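You operate a simulated robot arm through the tools that you are given. There is no shell and no other tool. Be economical: measure what you need, move in short steps, check, and stop when the job is done.

The job below is to be done with a simulated robot arm. You get a single attempt, and the scene is never put back.

## Task
Check the float switch: run the pump, lift the float till it stops, then switch off.
Fine: plug the pump into X2 with the rig off; selector on RUN; the green key starts it.

The check looks at the end state, three seconds after you hand in, the way a careful person would. Anything else that was tipped, shoved, dropped, spilled or broken makes it a failure.

## Robot
A 6-joint arm with a two-finger parallel gripper, fixed in place. Base frame: the origin is at the foot of the arm, x ahead of it, y to its left, z up; the work surface is at about z = 820. Units: mm, rad, N and s.
With the tool pointing down near the work surface it reaches from about 140 to 840 mm from the base axis. Its first joint turns from -2.897 to 2.897 rad. Payload 3.91 kg.
Tool frame: the origin (TCP) lies between the finger pads and is the grasp point; the fingertips stand 30 mm ahead of it; z points along the fingers, y is the line along which they close. Largest opening 110 mm; finger width 20, thickness 10; the body of the gripper, 48 by 112 mm, starts 55 mm behind the TCP.
Orientation is told as [roll, pitch, yaw] about the base's x, y, z axes, in that order, counted from this pose: with the fingers straight down and closing along the base's y, the tool's x points along the base's -x, its y along +y and its z along -z.

## Interface
- The arm moves only by the tool arm_command. Its argument "targets" is one flat list of numbers, 6 for each row, row after row: the shift along the tool's x, y, z in units of 40 mm (1.0 is 40 mm), then the turn, a rotation vector about the tool's x, y, z in units of 8 degrees (1.0 is 8 degrees). In form: [dx, dy, dz, ax, ay, az, dx, dy, dz, ax, ay, az, ...]. A call has 1 to 20 rows; each row shifts and turns the commanded pose from where the row before left it, along the tool's axes as they then stand. "claw" is the opening in per cent of the stroke, from 0 (shut) to 100 (fully open), set as the call begins (left out, the last holds). A call with a number of a shift or a turn outside -1 to 1 is refused whole. A row lasts 0.2 s, in which the tool goes at most 50 mm and 0.15 rad; a call with a longer step from one row to the next is refused whole, and so is a gripper value outside its range. Where a pose cannot be reached the arm comes as near as it can. A force on the tool above 90 N (or 10 N above the force at the start of the call, whichever is more), or a blocked arm, ends the call early, and 0.2 s more pass. Each finger travels about 108 mm/s and halts on what it meets, pressing with about 29 N; the grip force reading is that of the motor and also rises with nothing between the fingers. The clock runs only during rows and for 0.2 s after the last one: add rows that do not move to give the fingers time. It gives the time, the measured TCP pose, the force on the tool (base axes), the opening and the grip force at its end, in the units of the frame above (readings bear some noise), with the torque about the TCP (base axes, N m) and any sound that the robot's microphone picked up.
- Cameras (640 x 400 px; columns grow to the right, rows downward): "scene" is fixed at [400.5, 499.5, 1586]; the picture's right is [-0.33, 0.95, 0.00], its down [0.90, 0.31, -0.30] and it looks along [-0.28, -0.10, -0.95] (base axes); focal length 290 px, centre (320, 200). "wrist" rides on the gripper at [77, 7, -114] in the tool frame; the picture's right is [-0.09, 1.00, 0.00], its down [-0.80, -0.07, -0.59] and it looks along [-0.59, -0.05, 0.80] (tool axes); focal length 270 px, centre (320, 200). There is no depth. A picture from a camera that has moved, and an enlarged one, comes with that camera's place and axes in the base frame and with its lens.
- snapshot(camera): a new picture of that camera. The clock stands still meanwhile.
- slide_trunk(by): slides the trunk up (or, below 0, down) by that many mm; the arm rides with it, the base frame stays. It gives what a move gives, with no picture.
- inspect(camera, box): a new picture of the part [left, top, right, bottom] of that camera's present view, enlarged. The clock stands still meanwhile.
- finish_job(): hands the job in; it is judged then, once.

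Go step by step. Nothing tells you positions but the pictures and the camera data: compare them with the known pose of the tool, close in by small moves and look again before you grip or let go. The budget is 120 turns and 84 pictures, counting those below and the enlarged ones. Unless the task says otherwise, let go and move clear before handing in, and close with one line.

The tools are called after "Call:" as a command line: name --argument value ..., lists and objects as JSON in quotes. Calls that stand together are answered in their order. arm_command: Moves the arm, as the interface text tells. Its arguments: {"type":"object","properties":{"targets":{"type":"array"},"claw":{"type":"number"}},"required":["targets"]} The other tools are called the same way: slide_trunk (by) slides the trunk up or down; snapshot (camera) takes a picture; inspect (camera, box) takes an enlarged picture of a part of a camera's view; finish_job () hands the job in.

At the start:

```text
time_s: 0.0
eef_pos: [87.5, 429.7, 1161.2]
orientation: [0.0, 0.001, 0.0]
wrist_force: [-0.7, 0.3, 1.1]
moment: [-0.05, 0.0, 0.02]
finger_gap: 110.0
grip_force: 0.0
trunk travel left (down, up): [-475.0, 65.0]
```

scene: 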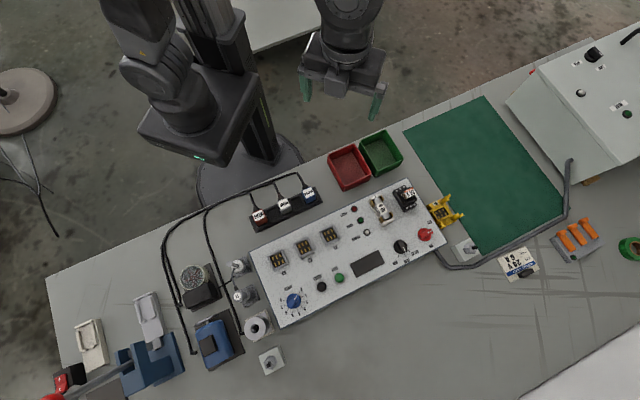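
wrist: 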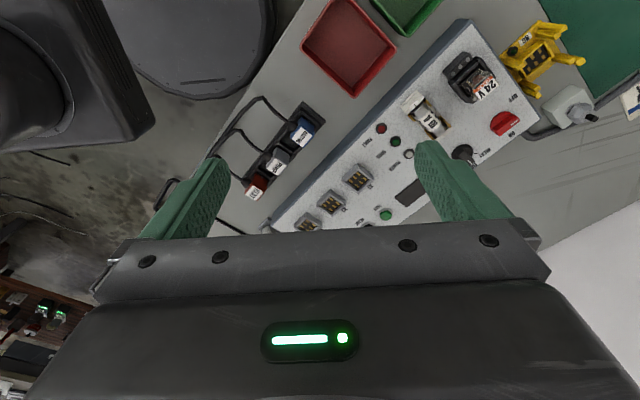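

I see a test rig panel with three sockets, three plugs in a rack, a selector, keys, a main switch, and some devices with a float at the left. I'll enlarge the views to read labels.

Call:
inspect --camera "scene" --box '[240, 170, 360, 245]'

Call:
inspect --camera "scene" --box '[340, 170, 480, 280]'

Call:
inspect --camera "scene" --box '[250, 220, 390, 330]'

Call:
inspect --camera "scene" --box '[40, 240, 300, 400]'

```text
5.33 times, centred on (300, 208) of scene
camera zoom: at [400.5, 499.5, 1586.0], right [-0.33, 0.95, 0.0], down [0.9, 0.31, -0.3], along [-0.28, -0.1, -0.95], focal length 1546 px, centre (427, 160)
```

zoom: 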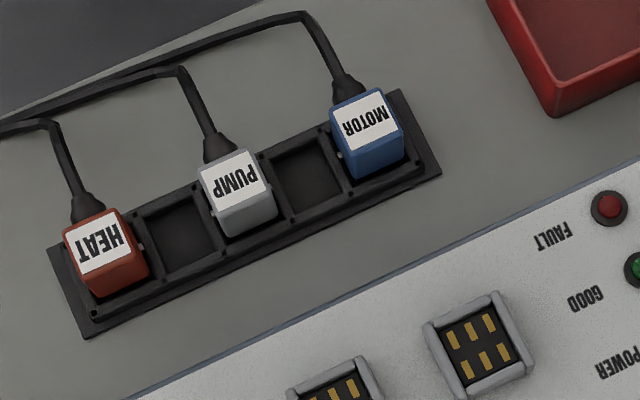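

```text
3.64 times, centred on (410, 225) of scene
camera zoom: at [400.5, 499.5, 1586.0], right [-0.33, 0.95, 0.0], down [0.9, 0.31, -0.3], along [-0.28, -0.1, -0.95], focal length 1054 px, centre (-7, 109)
```

zoom: 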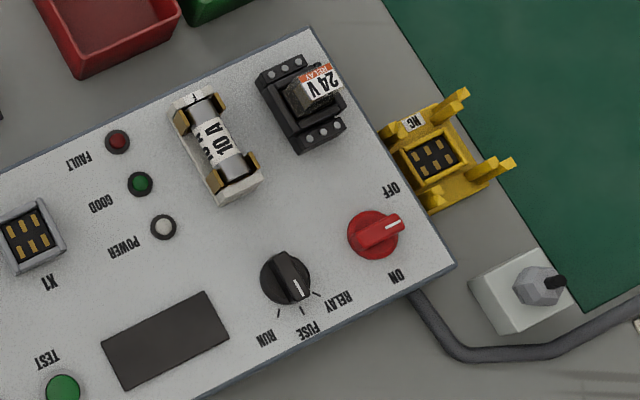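

```text
3.64 times, centred on (320, 275) of scene
camera zoom: at [400.5, 499.5, 1586.0], right [-0.33, 0.95, 0.0], down [0.9, 0.31, -0.3], along [-0.28, -0.1, -0.95], focal length 1054 px, centre (320, -73)
```

zoom: 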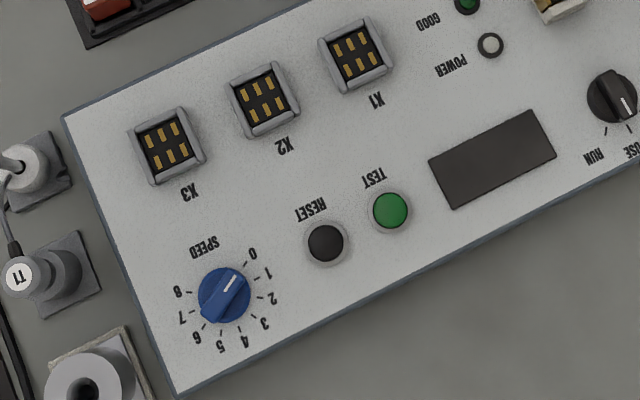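

```text
2.46 times, centred on (170, 320) of scene
camera zoom: at [400.5, 499.5, 1586.0], right [-0.33, 0.95, 0.0], down [0.9, 0.31, -0.3], along [-0.28, -0.1, -0.95], focal length 714 px, centre (689, -95)
```

zoom: 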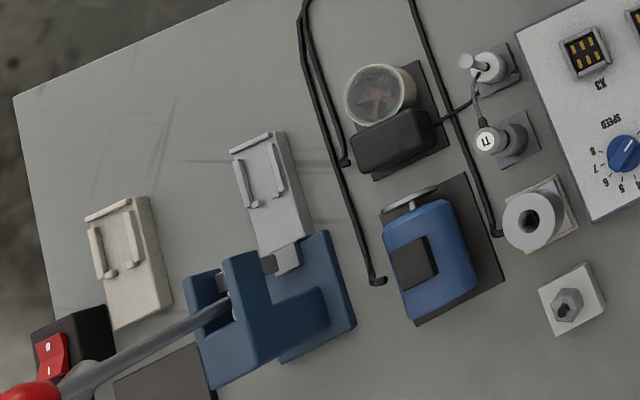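

Most of the rig is visible, but I haven't identified the float. I'll move the wrist camera over the devices left of the panel.

Call:
arm_command --targets '[-0.7, -0.6, 0, 0, 0, 0, -0.7, -0.6, 0, 0, 0, 0, -0.7, -0.6, 0, 0, 0, 0, -0.7, -0.6, 0, 0, 0, 0, -0.7, -0.6, 0, 0, 0, 0]'

Call:
snapshot --camera "wrist"

Call:
snapshot --camera "scene"

```text
time_s: 1.2
eef_pos: [230.3, 307.6, 1159.9]
orientation: [0.0, 0.002, 0.0]
wrist_force: [0.3, -0.2, -0.2]
moment: [0.02, 0.0, 0.03]
finger_gap: 109.9
grip_force: 0.0
trunk travel left (down, up): [-475.0, 65.0]
```

```text
77 pictures are left
camera wrist: at [154.1, 313.9, 1274.5], right [0.09, 1.0, 0.0], down [0.8, -0.07, 0.59], along [0.59, -0.05, -0.8], focal length 270 px, centre (320, 200)
```

wrist: 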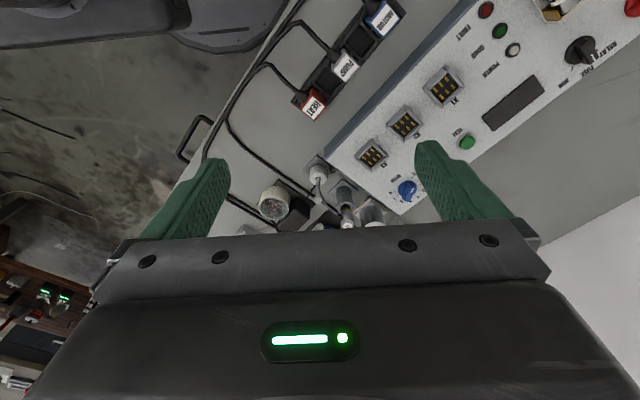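

```text
76 pictures are left
```

scene: 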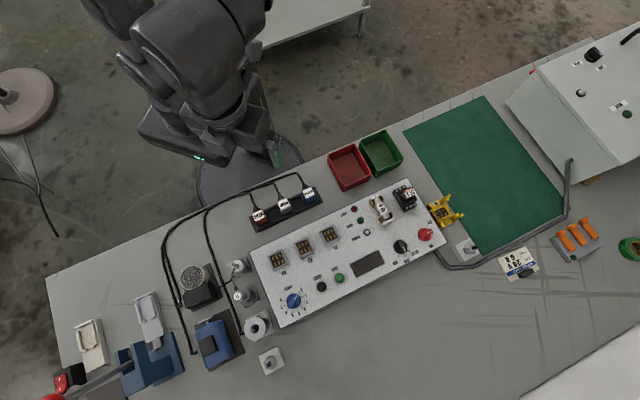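

Devices left of the panel are just visible. Enlarging them.

Call:
inspect --camera "wrist" --box '[220, 130, 440, 240]'

Call:
inspect --camera "scene" --box '[170, 240, 300, 380]'

Call:
inspect --camera "scene" --box '[440, 200, 640, 300]'

```text
2.91 times, centred on (330, 185) of wrist
camera zoom: at [154.1, 313.9, 1274.5], right [0.09, 1.0, 0.0], down [0.8, -0.07, 0.59], along [0.59, -0.05, -0.8], focal length 786 px, centre (291, 244)
```

zoom: 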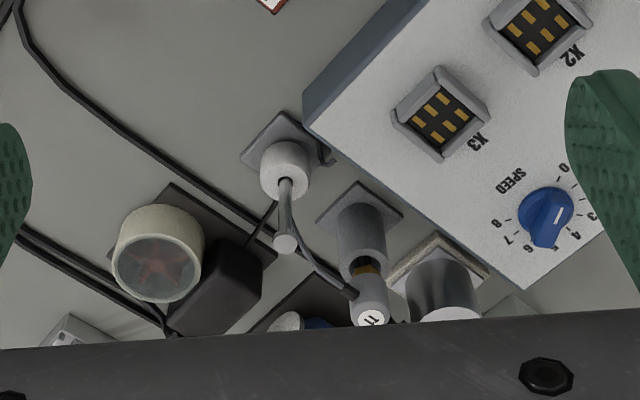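

```text
2.86 times, centred on (235, 310) of scene
camera zoom: at [400.5, 499.5, 1586.0], right [-0.33, 0.95, 0.0], down [0.9, 0.31, -0.3], along [-0.28, -0.1, -0.95], focal length 828 px, centre (563, -114)
```

zoom: 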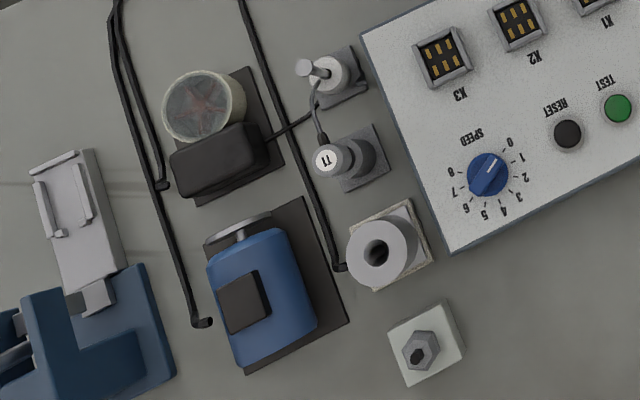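

```text
3.20 times, centred on (540, 250) of scene
camera zoom: at [400.5, 499.5, 1586.0], right [-0.33, 0.95, 0.0], down [0.9, 0.31, -0.3], along [-0.28, -0.1, -0.95], focal length 928 px, centre (-384, 40)
```

zoom: 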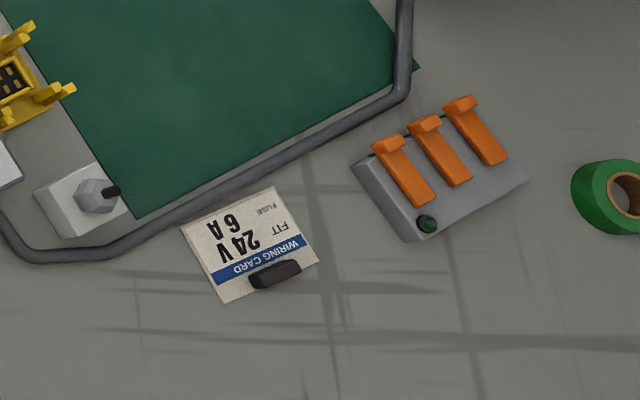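

The float switch is probably one of the small upright devices between the pump and the panel. I'll look from closer and above.

Call:
arm_command --targets '[-0.83, -0.23, 0.62, 0, 0, 0, -0.83, -0.23, 0.62, 0, 0, 0, -0.83, -0.23, 0.62, 0, 0, 0, -0.83, -0.23, 0.62, 0, 0, 0, -0.83, -0.23, 0.62, 0, 0, 0, -0.83, -0.23, 0.62, 0, 0, 0]'

Call:
snapshot --camera "wrist"

```text
time_s: 2.6
eef_pos: [428.4, 252.8, 1009.7]
orientation: [0.0, 0.0, 0.0]
wrist_force: [-0.6, -0.1, -0.8]
moment: [0.0, 0.0, -0.01]
finger_gap: 110.1
grip_force: 0.1
trunk travel left (down, up): [-475.0, 65.0]
```

```text
72 pictures are left
camera wrist: at [352.2, 259.2, 1124.6], right [0.09, 1.0, 0.0], down [0.8, -0.07, 0.59], along [0.59, -0.05, -0.8], focal length 270 px, centre (320, 200)
```

wrist: 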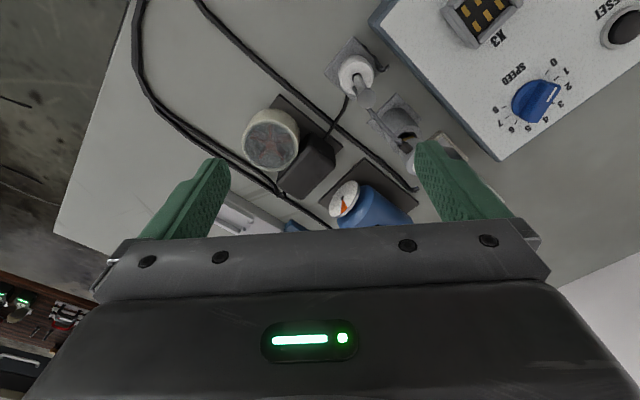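

Call:
inspect --camera "wrist" --box '[230, 20, 470, 170]'

```text
2.67 times, centred on (350, 95) of wrist
camera zoom: at [352.2, 259.2, 1124.6], right [0.09, 1.0, 0.0], down [0.8, -0.07, 0.59], along [0.59, -0.05, -0.8], focal length 721 px, centre (240, 480)
```

zoom: 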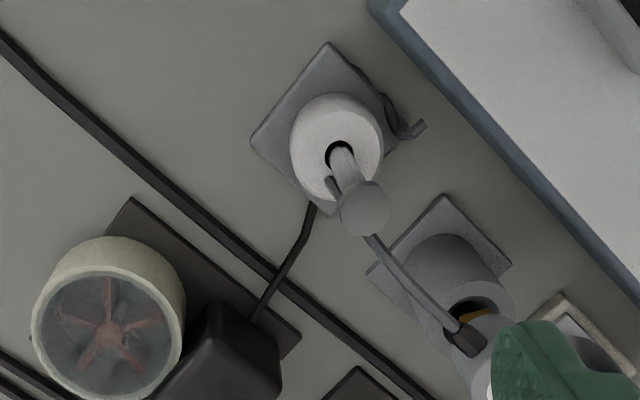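

The ring on the capped stem, wired to the pump, is the float. Now I go above the PUMP plug at about (230, 343) and turn the fingers onto the rack's row.

Call:
arm_command --targets '[0.99, 0.45, 0, 0, 0, 0, 0.99, 0.45, 0, 0, 0, 0, 0.99, 0.45, 0, 0, 0, 0, 0.99, 0.45, 0, 0, 0, 0, 0.99, 0.45, 0, 0, 0, 0, 0, 0, 0, 0, 0, -0.917, 0, 0, 0, 0, 0, -0.917, 0, 0, 0, 0, 0, -0.917, 0, 0, 0, 0, 0, -0.917, 0, 0, 0, 0, 0, -0.917, 0, 0, 0, 0, 0, -0.917]'

Call:
snapshot --camera "wrist"

Call:
inspect --camera "scene" --box '[400, 210, 450, 240]'

```text
time_s: 5.0
eef_pos: [229.4, 344.6, 1012.2]
orientation: [0.001, 0.0, 0.77]
wrist_force: [-0.3, 0.0, -0.5]
moment: [0.0, -0.01, 0.0]
finger_gap: 110.1
grip_force: 0.0
trunk travel left (down, up): [-475.0, 65.0]
```

```text
70 pictures are left
camera wrist: at [169.7, 295.4, 1126.8], right [-0.63, 0.78, 0.0], down [0.62, 0.51, 0.59], along [0.46, 0.38, -0.8], focal length 270 px, centre (320, 200)
```

wrist: 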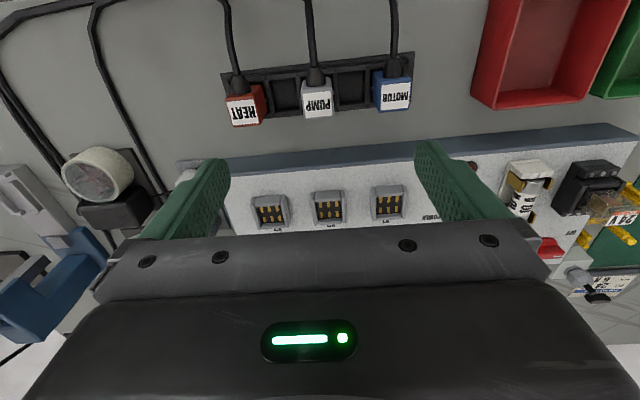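

```text
12.80 times, centred on (425, 225) of scene
camera zoom: at [400.5, 499.5, 1586.0], right [-0.33, 0.95, 0.0], down [0.9, 0.31, -0.3], along [-0.28, -0.1, -0.95], focal length 3711 px, centre (-1024, -120)
```

zoom: 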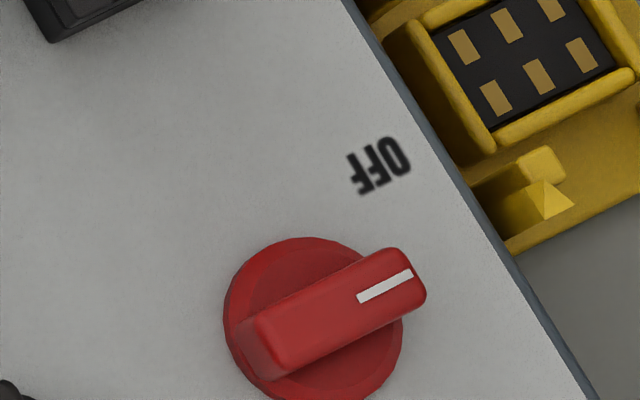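

Above the plug row with matching yaw. Enlarging the plug and sockets to compare their orientation.

Call:
inspect --camera "wrist" --box '[210, 40, 430, 140]'

Call:
inspect --camera "wrist" --box '[230, 170, 430, 240]'

```text
2.91 times, centred on (320, 90) of wrist
camera zoom: at [169.7, 295.4, 1126.8], right [-0.63, 0.78, 0.0], down [0.62, 0.51, 0.59], along [0.46, 0.38, -0.8], focal length 786 px, centre (320, 520)
```

zoom: 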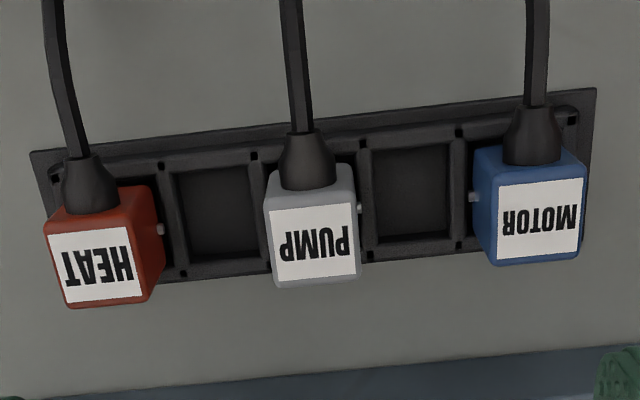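

```text
3.20 times, centred on (330, 205) of wrist
camera zoom: at [169.7, 295.4, 1126.8], right [-0.63, 0.78, 0.0], down [0.62, 0.51, 0.59], along [0.46, 0.38, -0.8], focal length 865 px, centre (288, 184)
```

zoom: 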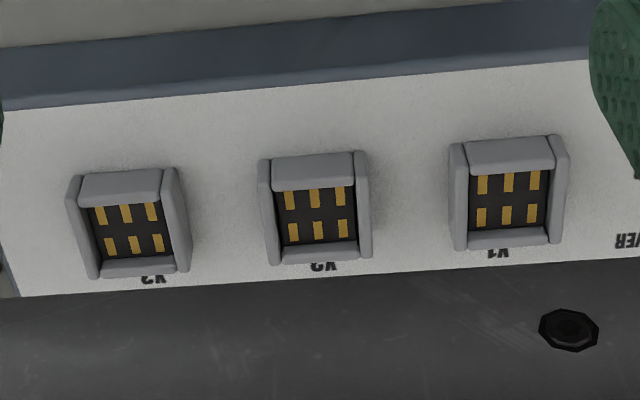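

PUMP plug top is near (232, 344, 869), with cable out the back and a small pin on one side. I'll drop closer for a better look, with the opening narrowed.

Call:
arm_command --targets '[-0.031, -0.06, 0.7, 0, 0, -0.11, 0, 0, 0.7, 0, 0, 0, 0, 0, 0.65, 0, 0, 0]' --claw 50

Call:
inspect --camera "wrist" --box '[220, 80, 440, 220]'

```text
time_s: 5.8
eef_pos: [230.7, 343.8, 931.3]
orientation: [0.0, 0.0, 0.787]
wrist_force: [0.1, 0.0, -0.2]
moment: [0.02, 0.01, 0.0]
finger_gap: 55.0
grip_force: 0.0
trunk travel left (down, up): [-475.0, 65.0]
```

```text
2.86 times, centred on (330, 150) of wrist
camera zoom: at [172.8, 294.6, 1045.7], right [-0.64, 0.77, 0.0], down [0.62, 0.52, 0.59], along [0.46, 0.38, -0.8], focal length 772 px, centre (291, 343)
```

zoom: 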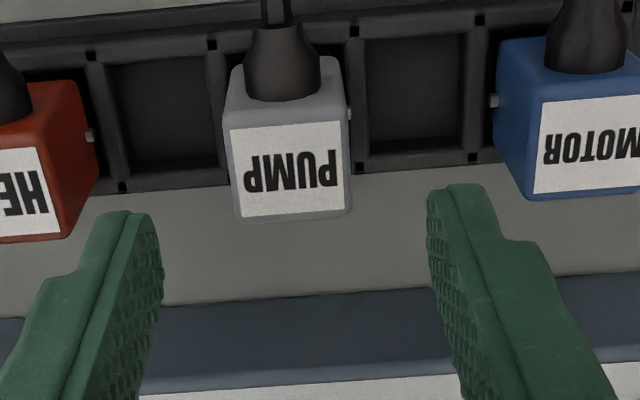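

Pin sits low on the rear half of the side (z ≈ 849), so I'll grip only the plug's top 12 mm or so, slightly forward.

Call:
arm_command --targets '[-0.075, 0, 0.55, 0, 0, 0, 0, 0, 0.55, 0, 0, 0]'

Call:
snapshot --camera "wrist"

```text
time_s: 6.4
eef_pos: [233.5, 344.9, 886.6]
orientation: [-0.001, 0.0, 0.785]
wrist_force: [0.5, -0.1, 0.5]
moment: [0.0, -0.03, 0.0]
finger_gap: 55.0
grip_force: 0.1
trunk travel left (down, up): [-475.0, 65.0]
```

```text
65 pictures are left
camera wrist: at [175.6, 295.5, 1001.5], right [-0.64, 0.77, 0.0], down [0.62, 0.52, 0.59], along [0.46, 0.38, -0.8], focal length 270 px, centre (320, 200)
```

wrist: 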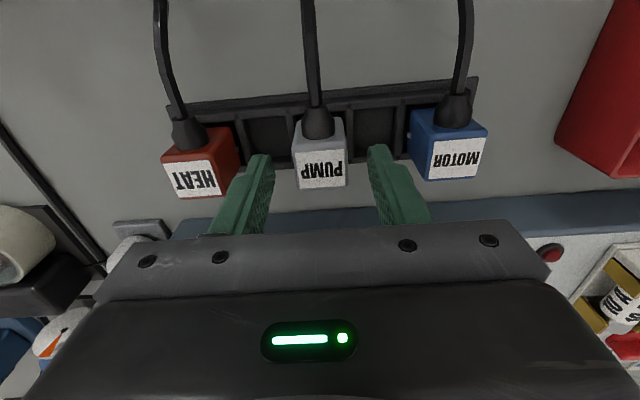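

Fingers straddle the plug symmetrically. Closing.

Call:
arm_command --targets '[0, 0, 0, 0, 0, 0, 0, 0, 0, 0, 0, 0, 0, 0, 0, 0, 0, 0]' --claw 0

Call:
inspect --camera "wrist" --box '[220, 80, 440, 220]'

```text
time_s: 7.2
eef_pos: [233.7, 346.0, 887.1]
orientation: [-0.001, -0.001, 0.784]
wrist_force: [0.3, 0.0, 0.0]
moment: [0.01, 0.01, -0.01]
finger_gap: 27.9
grip_force: 28.5
trunk travel left (down, up): [-475.0, 65.0]
```

```text
2.86 times, centred on (330, 150) of wrist
camera zoom: at [175.5, 295.3, 1001.9], right [-0.64, 0.77, 0.0], down [0.62, 0.52, 0.59], along [0.46, 0.38, -0.8], focal length 772 px, centre (291, 343)
```

zoom: 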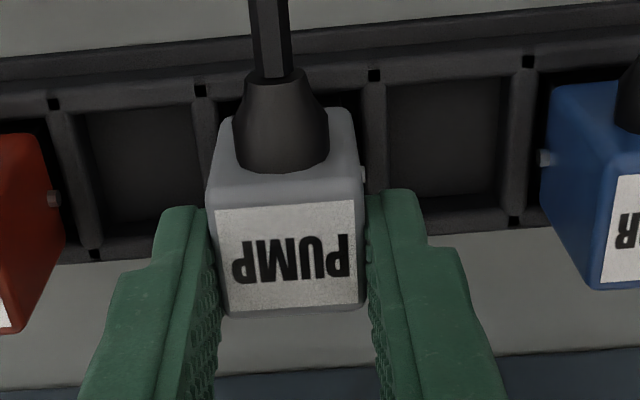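

Gripped at 27.9 mm. Lifting in steps.

Call:
arm_command --targets '[0, 0, -0.25, 0, 0, 0, 0, 0, -0.4, 0, 0, 0, 0, 0, -0.6, 0, 0, 0, 0, 0, -0.75, 0, 0, 0]'

Call:
snapshot --camera "wrist"

Call:
inspect --camera "scene" --box '[240, 170, 360, 270]'

```text
time_s: 8.2
eef_pos: [233.4, 345.7, 966.3]
orientation: [-0.001, 0.001, 0.785]
wrist_force: [-0.1, 0.2, -0.4]
moment: [0.0, 0.0, 0.02]
finger_gap: 28.4
grip_force: 29.3
trunk travel left (down, up): [-475.0, 65.0]
```

```text
63 pictures are left
camera wrist: at [175.6, 296.2, 1080.7], right [-0.64, 0.77, 0.0], down [0.62, 0.52, 0.59], along [0.46, 0.38, -0.8], focal length 270 px, centre (320, 200)
```

wrist: 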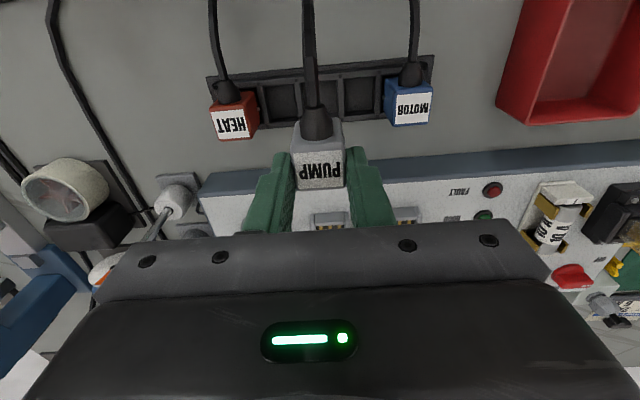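

```text
4.00 times, centred on (300, 220) of scene
camera zoom: at [400.5, 499.5, 1586.0], right [-0.33, 0.95, 0.0], down [0.9, 0.31, -0.3], along [-0.28, -0.1, -0.95], focal length 1160 px, centre (400, 120)
```

zoom: 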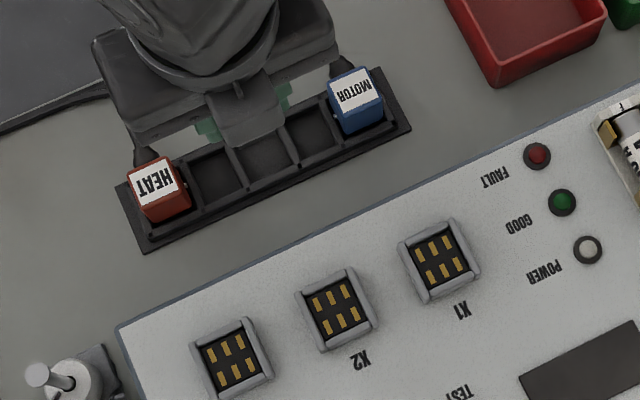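

Plug is free and firmly held. Enlarging X2 to check for a keyway and to locate it precisely.

Call:
inspect --camera "scene" --box '[292, 235, 324, 260]'

Call:
inspect --camera "wrist" --box '[280, 80, 360, 230]'

```text
16.00 times, centred on (308, 248) of scene
camera zoom: at [400.5, 499.5, 1586.0], right [-0.33, 0.95, 0.0], down [0.9, 0.31, -0.3], along [-0.28, -0.1, -0.95], focal length 4639 px, centre (512, -560)
```

zoom: 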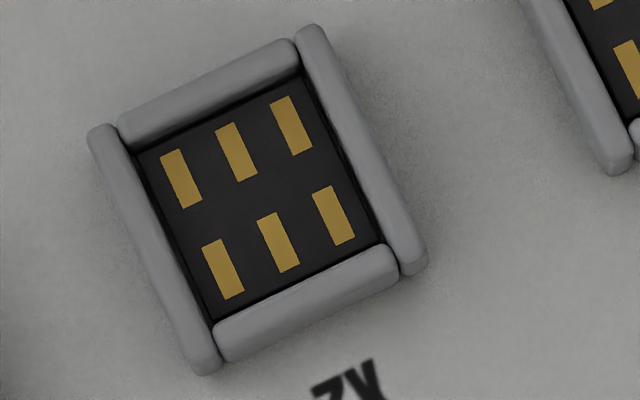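

```text
2.67 times, centred on (320, 155) of wrist
camera zoom: at [175.6, 296.2, 1080.7], right [-0.64, 0.77, 0.0], down [0.62, 0.52, 0.59], along [0.46, 0.38, -0.8], focal length 721 px, centre (320, 320)
```

zoom: 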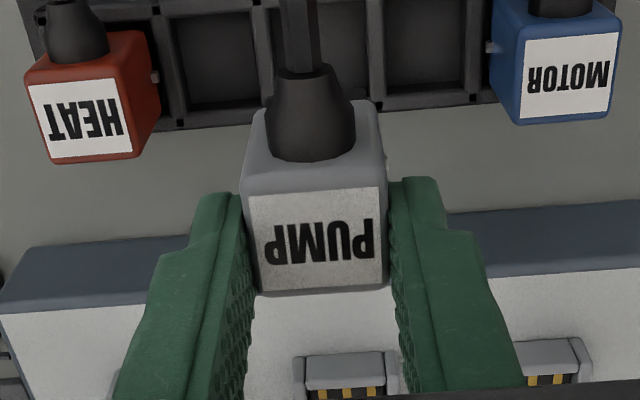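

Plug measures about 28 × 27 × 45 mm and is centred at tool x ≈ +2.5. X2 is near (319, 431), so I slide straight across to hover over it.

Call:
arm_command --targets '[-0.2, 0, -0.4, 0, 0, 0, -0.7, -0.015, 0, 0, 0, 0, -0.7, 0, 0, 0, 0, 0, -0.7, 0, 0, 0, 0, 0, -0.6, 0, 0, 0, 0, 0, -0.18, 0, 0, 0, 0, 0]'

Call:
snapshot --camera "wrist"

Call:
inspect --camera "scene" --box '[260, 200, 350, 270]'

```text
time_s: 9.6
eef_pos: [320.2, 431.5, 982.1]
orientation: [0.0, 0.001, 0.786]
wrist_force: [0.3, -0.1, -0.6]
moment: [0.03, 0.0, 0.04]
finger_gap: 28.2
grip_force: 29.5
trunk travel left (down, up): [-475.0, 65.0]
```

```text
59 pictures are left
camera wrist: at [262.6, 381.3, 1097.0], right [-0.64, 0.77, 0.0], down [0.62, 0.52, 0.59], along [0.46, 0.38, -0.8], focal length 270 px, centre (320, 200)
```

wrist: 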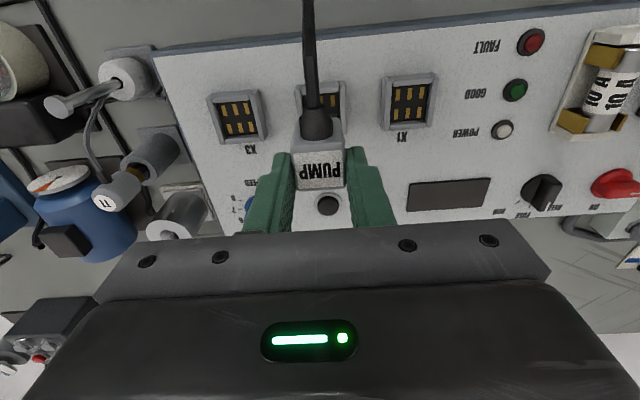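

```text
5.71 times, centred on (305, 235) of scene
camera zoom: at [400.5, 499.5, 1586.0], right [-0.33, 0.95, 0.0], down [0.9, 0.31, -0.3], along [-0.28, -0.1, -0.95], focal length 1657 px, centre (406, 0)
```

zoom: 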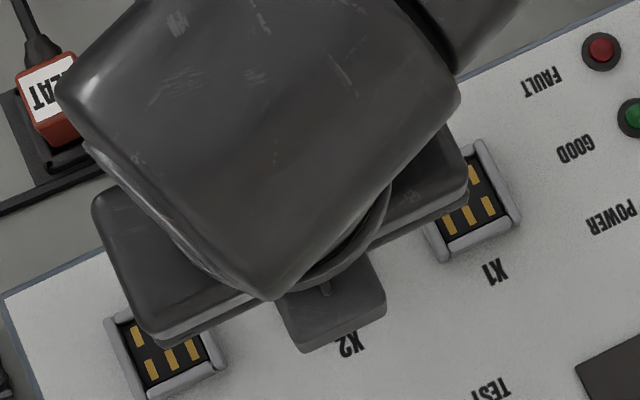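

Plug hovers over X2. Enlarging the wrist view to fix the row direction from X1 and X3 and check alignment.

Call:
inspect --camera "wrist" --box '[200, 60, 440, 200]'

```text
2.67 times, centred on (320, 130) of wrist
camera zoom: at [262.6, 381.3, 1097.0], right [-0.64, 0.77, 0.0], down [0.62, 0.52, 0.59], along [0.46, 0.38, -0.8], focal length 721 px, centre (320, 387)
```

zoom: 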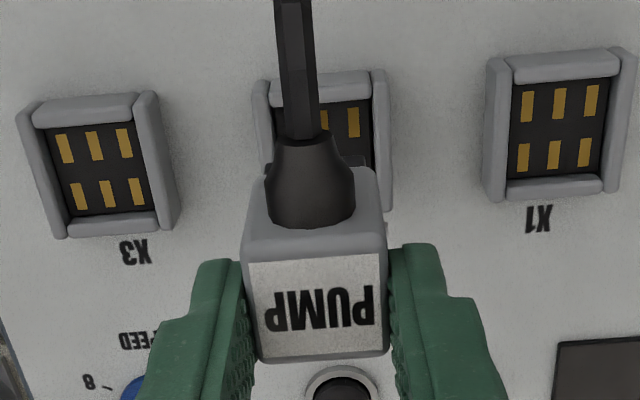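

Yaw matches the row well. The lateral estimates from the two cameras differ by a couple of mm, so I descend nearly to the socket rim and compare directly.

Call:
arm_command --targets '[0, 0, 0.25, 0, 0, 0, 0, 0, 0.25, 0, 0, 0]'

Call:
inspect --camera "wrist" --box '[270, 70, 390, 200]'

Call:
inspect --camera "scene" --box '[280, 225, 340, 265]'

```text
time_s: 10.2
eef_pos: [322.2, 432.3, 961.7]
orientation: [0.0, -0.001, 0.784]
wrist_force: [1.0, -1.2, -0.5]
moment: [-0.01, 0.0, 0.01]
finger_gap: 28.2
grip_force: 28.9
trunk travel left (down, up): [-475.0, 65.0]
```

```text
3.08 times, centred on (330, 135) of wrist
camera zoom: at [263.1, 382.0, 1076.7], right [-0.64, 0.77, 0.0], down [0.62, 0.52, 0.59], along [0.46, 0.38, -0.8], focal length 832 px, centre (289, 400)
```

zoom: 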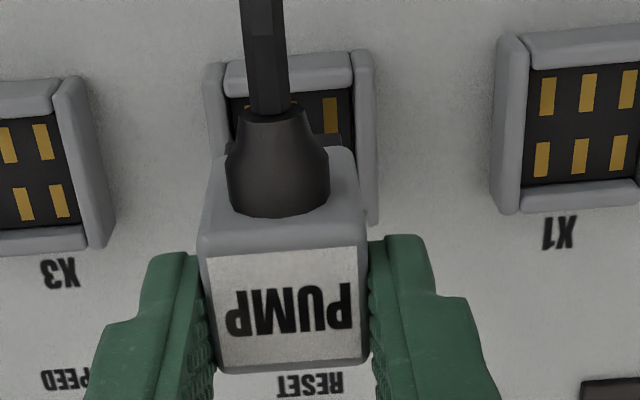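

```text
10.00 times, centred on (310, 245) of scene
camera zoom: at [400.5, 499.5, 1586.0], right [-0.33, 0.95, 0.0], down [0.9, 0.31, -0.3], along [-0.28, -0.1, -0.95], focal length 2900 px, centre (420, -250)
```

zoom: 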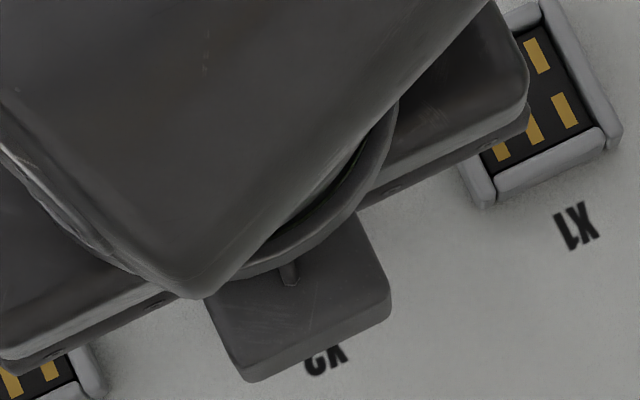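

The plug's rear bottom edge looks a few mm forward of the socket's rear wall. I shift back 3 mm, lower a little, and compare again at close range.

Call:
arm_command --targets '[0.075, 0.015, 0.1, 0, 0, 0, 0, 0, 0.12, 0, 0, 0]'

Call:
inspect --camera "wrist" --box '[290, 70, 360, 200]'

```text
time_s: 10.8
eef_pos: [318.6, 432.2, 953.5]
orientation: [0.0, -0.003, 0.783]
wrist_force: [-0.5, 0.8, -0.9]
moment: [0.02, 0.04, -0.01]
finger_gap: 28.5
grip_force: 29.1
trunk travel left (down, up): [-475.0, 65.0]
```

```text
3.08 times, centred on (325, 135) of wrist
camera zoom: at [260.4, 380.5, 1068.3], right [-0.64, 0.77, 0.0], down [0.62, 0.52, 0.59], along [0.46, 0.38, -0.8], focal length 832 px, centre (305, 400)
```

zoom: 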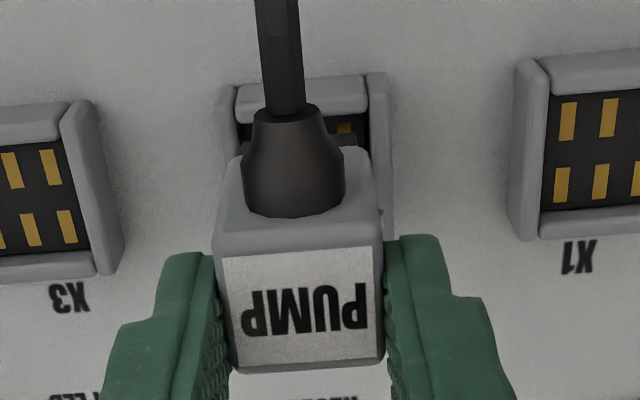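

I notice a dark lower part on the plug below the grey body. Enlarging more.

Call:
inspect --camera "wrist" --box '[290, 88, 350, 124]'

```text
10.67 times, centred on (320, 106) of wrist
camera zoom: at [260.4, 380.5, 1068.3], right [-0.64, 0.77, 0.0], down [0.62, 0.52, 0.59], along [0.46, 0.38, -0.8], focal length 2883 px, centre (320, 1203)
```

zoom: 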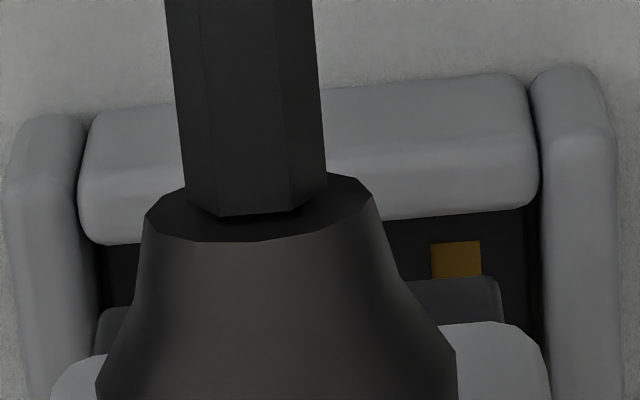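

The nose is about 24 mm wide in a 28 mm opening, and needs about +1 mm sideways. Correcting and lowering 4 mm.

Call:
arm_command --targets '[0, 0.025, 0.0, 0, 0, 0, 0, 0, 0.1, 0, 0, 0]'

Call:
inspect --camera "wrist" --box '[290, 88, 350, 124]'

```text
time_s: 11.4
eef_pos: [318.5, 431.7, 949.2]
orientation: [0.0, 0.001, 0.782]
wrist_force: [0.0, -0.2, -1.8]
moment: [0.03, 0.0, -0.02]
finger_gap: 28.4
grip_force: 29.5
trunk travel left (down, up): [-475.0, 65.0]
```

```text
10.67 times, centred on (320, 106) of wrist
camera zoom: at [260.0, 381.1, 1063.5], right [-0.64, 0.77, 0.0], down [0.62, 0.52, 0.59], along [0.46, 0.38, -0.8], focal length 2883 px, centre (320, 1203)
```

zoom: 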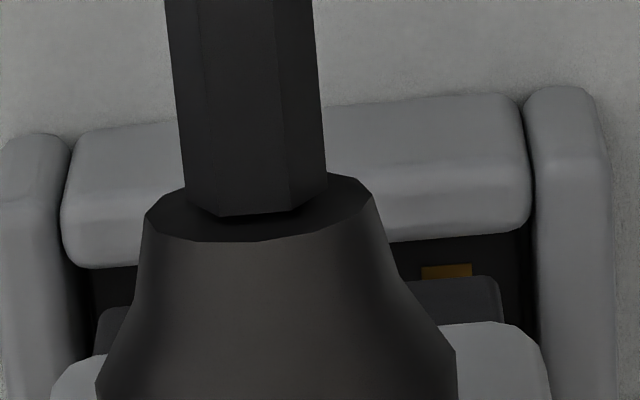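

Call:
arm_command --targets '[0, 0.015, 0.08, 0, 0, 0]'

Call:
inspect --camera "wrist" --box '[290, 88, 350, 124]'

```text
time_s: 11.8
eef_pos: [318.0, 432.2, 945.7]
orientation: [0.001, 0.002, 0.783]
wrist_force: [1.0, 0.3, -1.3]
moment: [-0.03, 0.0, 0.01]
finger_gap: 28.3
grip_force: 28.9
trunk travel left (down, up): [-475.0, 65.0]
```

```text
10.67 times, centred on (320, 106) of wrist
camera zoom: at [259.6, 381.5, 1060.3], right [-0.64, 0.77, 0.0], down [0.62, 0.52, 0.59], along [0.46, 0.38, -0.8], focal length 2883 px, centre (320, 1203)
```

zoom: 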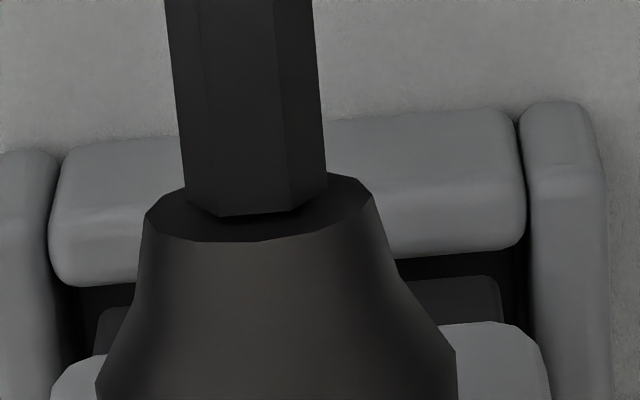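

Laterally centred now. Continuing down in small steps.

Call:
arm_command --targets '[-0.01, 0, 0.08, 0, 0, 0, 0, 0, 0.05, 0, 0, 0]'

Call:
inspect --camera "wrist" --box '[290, 88, 350, 124]'

```text
time_s: 12.4
eef_pos: [318.1, 431.0, 940.9]
orientation: [0.001, 0.0, 0.784]
wrist_force: [-0.3, 0.6, -1.1]
moment: [0.03, 0.0, 0.02]
finger_gap: 28.4
grip_force: 29.1
trunk travel left (down, up): [-475.0, 65.0]
```

```text
10.67 times, centred on (320, 106) of wrist
camera zoom: at [260.1, 381.8, 1055.2], right [-0.64, 0.77, 0.0], down [0.62, 0.52, 0.59], along [0.46, 0.38, -0.8], focal length 2883 px, centre (320, 1203)
```

zoom: 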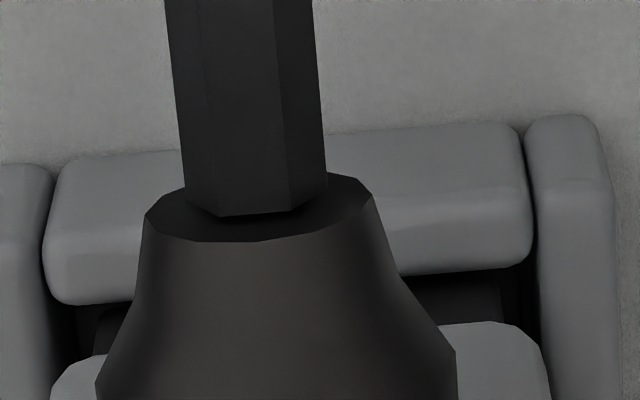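

Nose seems to be entering behind the rear wall with no force. Continuing.

Call:
arm_command --targets '[0, 0.008, 0.06, 0, 0, 0, 0, 0, 0.06, 0, 0, 0]'

Call:
inspect --camera "wrist" --box '[280, 88, 360, 136]'

```text
time_s: 13.0
eef_pos: [317.2, 430.5, 935.4]
orientation: [0.001, 0.0, 0.784]
wrist_force: [0.5, 1.1, 1.8]
moment: [0.03, -0.02, 0.01]
finger_gap: 28.3
grip_force: 28.8
trunk travel left (down, up): [-475.0, 65.0]
```

```text
8.00 times, centred on (320, 112) of wrist
camera zoom: at [259.5, 381.8, 1050.7], right [-0.64, 0.77, 0.0], down [0.62, 0.52, 0.6], along [0.46, 0.38, -0.8], focal length 2162 px, centre (320, 904)
```

zoom: 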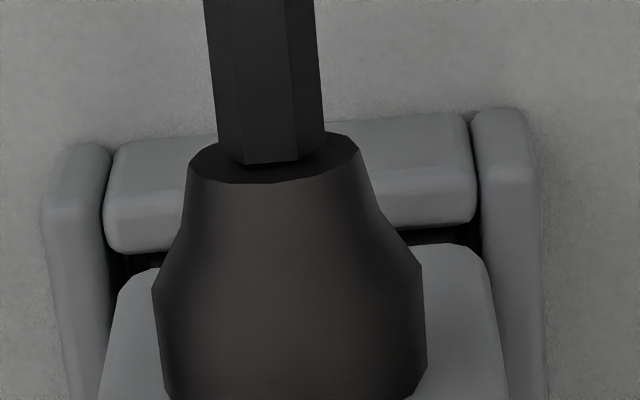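

Call:
arm_command --targets '[0, 0, 0.06, 0, 0, 0, 0, 0, 0.06, 0, 0, 0]'

Call:
inspect --camera "wrist" --box '[270, 88, 370, 148]'

```text
time_s: 13.6
eef_pos: [317.1, 432.1, 931.9]
orientation: [0.0, -0.005, 0.786]
wrist_force: [2.6, 2.8, 19.2]
moment: [-0.17, 0.04, 0.02]
finger_gap: 28.3
grip_force: 28.9
trunk travel left (down, up): [-475.0, 65.0]
```

```text
6.40 times, centred on (320, 118) of wrist
camera zoom: at [259.2, 381.3, 1047.1], right [-0.64, 0.77, 0.0], down [0.62, 0.51, 0.6], along [0.46, 0.38, -0.8], focal length 1730 px, centre (320, 725)
```

zoom: 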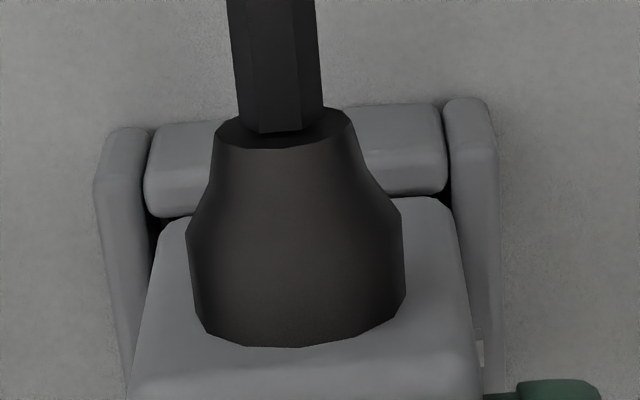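

Contact (19 N) appears at the rear edge, so the plug is riding slightly against the rear wall. Back up 2 mm, shift 1.5 mm forward, try again.

Call:
arm_command --targets '[0, 0, -0.08, 0, 0, 0, -0.04, 0, 0, 0, 0, 0, 0, 0, 0.05, 0, 0, 0, 0, 0, 0.04, 0, 0, 0]'

```text
time_s: 14.6
eef_pos: [317.1, 432.0, 930.9]
orientation: [0.0, -0.002, 0.786]
wrist_force: [-2.9, -3.5, 22.0]
moment: [-0.23, 0.23, 0.04]
finger_gap: 28.3
grip_force: 29.3
trunk travel left (down, up): [-475.0, 65.0]
```

Force reversed side: the nose is captured in the socket and the load is now centred. Re-centre half a mm and press on to seat it.

Call:
arm_command --targets '[0.018, 0, 0, 0, 0, 0, 0, 0, 0.04, 0, 0, 0, 0, 0, 0.03, 0, 0, 0]'

Call:
inspect --camera "wrist" --box '[270, 88, 390, 188]'

```text
time_s: 15.4
eef_pos: [317.4, 432.3, 928.7]
orientation: [0.0, -0.003, 0.783]
wrist_force: [1.6, -0.5, 23.7]
moment: [0.07, -0.1, 0.0]
finger_gap: 28.5
grip_force: 29.3
trunk travel left (down, up): [-475.0, 65.0]
```

```text
4.00 times, centred on (330, 138) of wrist
camera zoom: at [259.5, 381.7, 1043.6], right [-0.64, 0.77, 0.0], down [0.62, 0.51, 0.6], along [0.46, 0.38, -0.8], focal length 1081 px, centre (280, 448)
```

zoom: 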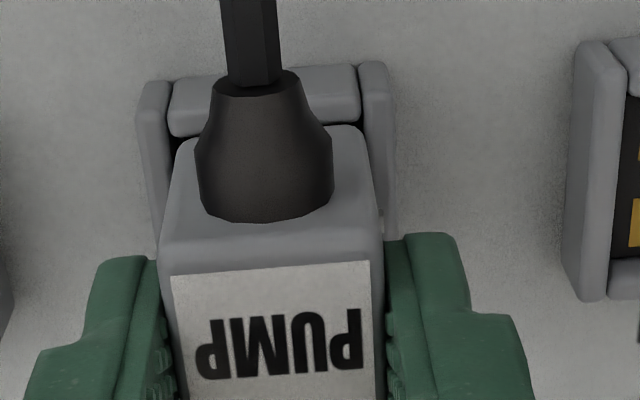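

It keeps going in at a steady ~23 N. Pressing further.

Call:
arm_command --targets '[0, 0, 0.05, 0, 0, 0, 0, 0, 0.05, 0, 0, 0]'

```text
time_s: 16.0
eef_pos: [317.8, 432.3, 926.5]
orientation: [0.001, -0.005, 0.784]
wrist_force: [0.2, 1.0, 39.4]
moment: [-0.21, 0.22, -0.01]
finger_gap: 28.4
grip_force: 28.5
trunk travel left (down, up): [-475.0, 65.0]
```

Call:
inspect --camera "wrist" --box '[270, 88, 390, 188]'

Call:
arm_command --targets '[0, 0, 0.05, 0, 0, 0]'

Call:
inspect --camera "wrist" --box '[270, 88, 390, 188]'

```text
4.00 times, centred on (330, 138) of wrist
camera zoom: at [259.0, 381.2, 1040.8], right [-0.64, 0.77, 0.0], down [0.61, 0.51, 0.6], along [0.46, 0.39, -0.8], focal length 1081 px, centre (280, 448)
```

zoom: 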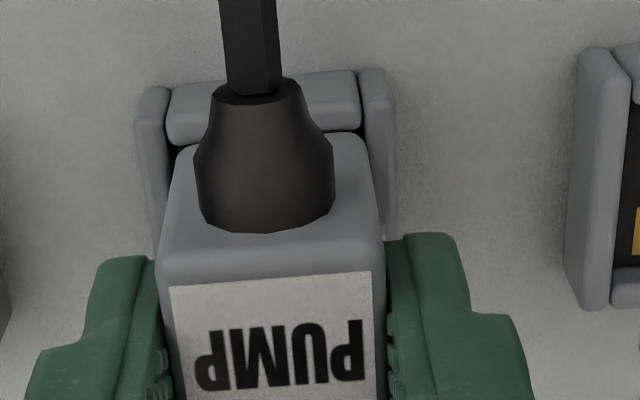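

```text
time_s: 16.4
eef_pos: [318.4, 431.6, 925.9]
orientation: [0.001, -0.009, 0.785]
wrist_force: [0.5, 3.7, 57.9]
moment: [-0.27, 0.31, 0.0]
finger_gap: 28.3
grip_force: 29.4
trunk travel left (down, up): [-475.0, 65.0]
```

```text
4.00 times, centred on (330, 138) of wrist
camera zoom: at [258.7, 380.6, 1040.3], right [-0.64, 0.77, 0.0], down [0.61, 0.51, 0.6], along [0.46, 0.39, -0.8], focal length 1081 px, centre (280, 448)
```

zoom: 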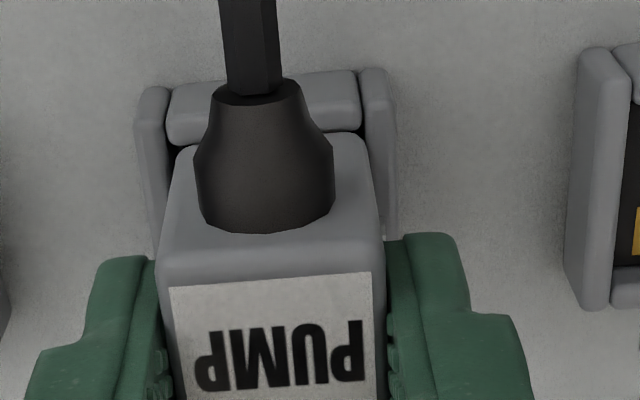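

It hit a firm stop (58 N, plug no longer advancing). I release it, rise, and check whether it's seated.

Call:
arm_command --targets '[0, 0, -0.03, 0, 0, 0, 0, 0, 0, 0, 0, 0, 0, 0, -0.8, 0, 0, 0, 0, 0, -0.8, 0, 0, 0]' --claw 50

Call:
snapshot --camera "wrist"

Call:
inspect --camera "wrist" --box '[200, 40, 420, 180]'

```text
time_s: 17.4
eef_pos: [318.8, 434.0, 985.6]
orientation: [-0.001, 0.0, 0.787]
wrist_force: [0.5, 1.0, -0.6]
moment: [0.01, 0.0, -0.01]
finger_gap: 55.1
grip_force: 0.1
trunk travel left (down, up): [-475.0, 65.0]
```

```text
44 pictures are left
camera wrist: at [260.0, 382.3, 1100.9], right [-0.64, 0.77, 0.0], down [0.62, 0.52, 0.59], along [0.46, 0.38, -0.8], focal length 270 px, centre (320, 200)
```

wrist: 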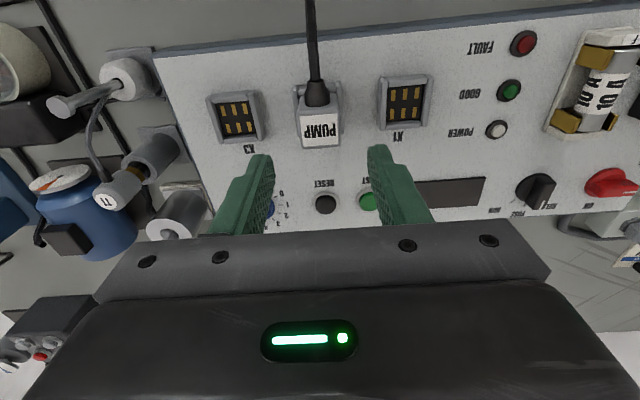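

```text
2.86 times, centred on (310, 110) of wrist
camera zoom: at [260.0, 382.3, 1100.9], right [-0.64, 0.77, 0.0], down [0.62, 0.52, 0.59], along [0.46, 0.38, -0.8], focal length 772 px, centre (349, 457)
```

zoom: 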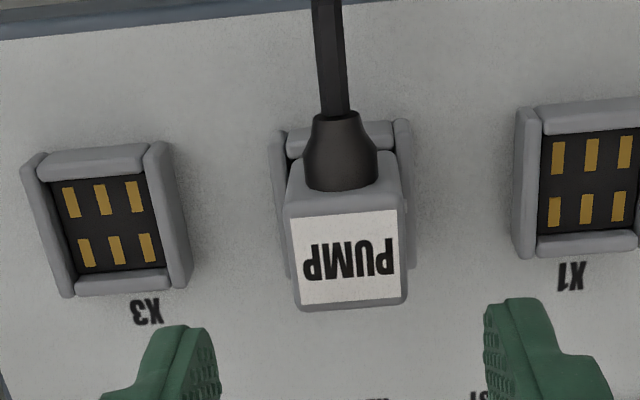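

The PUMP plug sits square in X2. Next the selector near (240, 650): moving over it for a close look.

Call:
arm_command --targets '[-0.41, 0.87, 0, 0, 0, 0, -0.41, 0.87, 0, 0, 0, 0, -0.41, 0.87, 0, 0, 0, 0, -0.41, 0.87, 0, 0, 0, 0, -0.41, 0.87, 0, 0, 0, 0, -0.41, 0.87, 0, 0, 0, 0]'

Call:
inspect --camera "wrist" --box '[210, 40, 450, 200]'

Call:
inspect --camera "scene" --box '[285, 220, 345, 260]'

```text
time_s: 18.8
eef_pos: [240.9, 651.2, 986.9]
orientation: [0.0, 0.001, 0.785]
wrist_force: [0.2, -0.1, -0.1]
moment: [-0.03, -0.01, 0.01]
finger_gap: 55.1
grip_force: 0.1
trunk travel left (down, up): [-475.0, 65.0]
```

```text
2.50 times, centred on (330, 120) of wrist
camera zoom: at [181.9, 600.8, 1101.7], right [-0.64, 0.77, 0.0], down [0.62, 0.52, 0.59], along [0.46, 0.38, -0.8], focal length 676 px, centre (295, 400)
```

zoom: 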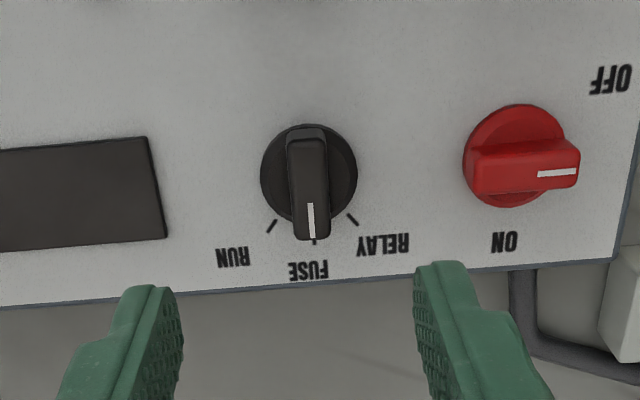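

```text
10.00 times, centred on (315, 240) of scene
camera zoom: at [400.5, 499.5, 1586.0], right [-0.33, 0.95, 0.0], down [0.9, 0.31, -0.3], along [-0.28, -0.1, -0.95], focal length 2900 px, centre (370, -200)
```

zoom: 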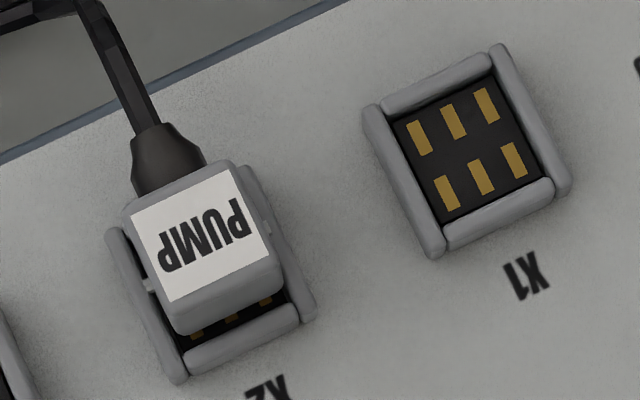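

The scene view shows the plug is not truly seated: it sits about 3 mm too far back, with front contacts visible. I return, regrip it, lift a little and reseat it further forward.

Call:
arm_command --targets '[0.41, -0.87, 0, 0, 0, 0, 0.41, -0.87, 0, 0, 0, 0, 0.41, -0.87, 0, 0, 0, 0, 0.41, -0.87, 0, 0, 0, 0, 0.41, -0.87, 0, 0, 0, 0, 0.41, -0.87, 0, 0, 0, 0, 0, 0, 0.7, 0, 0, 0, 0, 0, 0.7, 0, 0, 0]'

Call:
arm_command --targets '[0, 0, 0, 0, 0, 0, 0, 0, 0, 0, 0, 0, 0, 0, 0, 0, 0, 0]' --claw 0

Call:
inspect --camera "wrist" --box '[270, 88, 390, 188]'

```text
time_s: 20.6
eef_pos: [317.5, 432.0, 930.1]
orientation: [0.0, 0.002, 0.785]
wrist_force: [0.1, -0.8, 0.1]
moment: [-0.01, -0.03, -0.03]
finger_gap: 54.9
grip_force: 0.0
trunk travel left (down, up): [-475.0, 65.0]
```

```text
time_s: 21.4
eef_pos: [317.0, 431.8, 929.6]
orientation: [0.0, -0.001, 0.784]
wrist_force: [-1.0, -0.6, -1.1]
moment: [-0.06, 0.0, 0.03]
finger_gap: 28.0
grip_force: 29.1
trunk travel left (down, up): [-475.0, 65.0]
```

```text
4.00 times, centred on (330, 138) of wrist
camera zoom: at [259.7, 381.8, 1045.4], right [-0.64, 0.77, 0.0], down [0.62, 0.52, 0.59], along [0.46, 0.38, -0.8], focal length 1081 px, centre (280, 448)
```

zoom: 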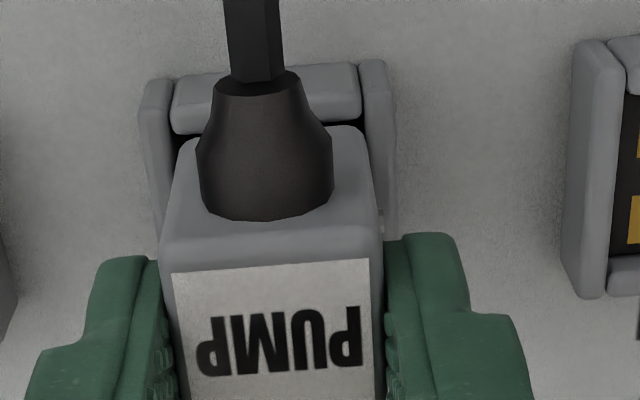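

Regripped. Lift 6 mm, go 3 mm forward, lower gently.

Call:
arm_command --targets '[0, 0, -0.15, 0, 0, 0, -0.075, 0, 0, 0, 0, 0, 0, 0, 0.08, 0, 0, 0, 0, 0, 0.07, 0, 0, 0]'

Call:
arm_command --targets '[0, 0, 0.06, 0, 0, 0]'

```text
time_s: 22.4
eef_pos: [321.5, 434.4, 930.8]
orientation: [0.001, 0.0, 0.783]
wrist_force: [-4.2, -3.3, 0.6]
moment: [-0.18, 0.22, 0.06]
finger_gap: 28.3
grip_force: 29.0
trunk travel left (down, up): [-475.0, 65.0]
```

```text
time_s: 22.8
eef_pos: [320.3, 433.5, 929.9]
orientation: [0.001, -0.004, 0.785]
wrist_force: [-4.7, -3.8, 15.3]
moment: [-0.44, 0.36, 0.02]
finger_gap: 28.3
grip_force: 29.1
trunk travel left (down, up): [-475.0, 65.0]
```

Sideways force shows the nose is in the socket and touching the front wall, so free play is ~3 mm. I centre it, release, and will press down on top with closed fingers to get past the retention.

Call:
arm_command --targets '[0, 0, -0.06, 0, 0, 0, 0.04, 0, 0, 0, 0, 0, 0, 0, 0, 0, 0, 0]'

Call:
arm_command --targets '[0, 0, 0.05, 0, 0, 0, 0, 0, 0.05, 0, 0, 0]'

```text
time_s: 23.6
eef_pos: [320.1, 433.0, 930.8]
orientation: [0.001, 0.0, 0.782]
wrist_force: [0.2, -0.6, -0.7]
moment: [-0.02, 0.0, -0.02]
finger_gap: 28.3
grip_force: 28.9
trunk travel left (down, up): [-475.0, 65.0]
```

```text
time_s: 24.2
eef_pos: [318.1, 433.6, 930.6]
orientation: [0.0, -0.004, 0.785]
wrist_force: [4.6, 1.0, 23.1]
moment: [-0.05, -0.06, 0.03]
finger_gap: 28.6
grip_force: 28.8
trunk travel left (down, up): [-475.0, 65.0]
```

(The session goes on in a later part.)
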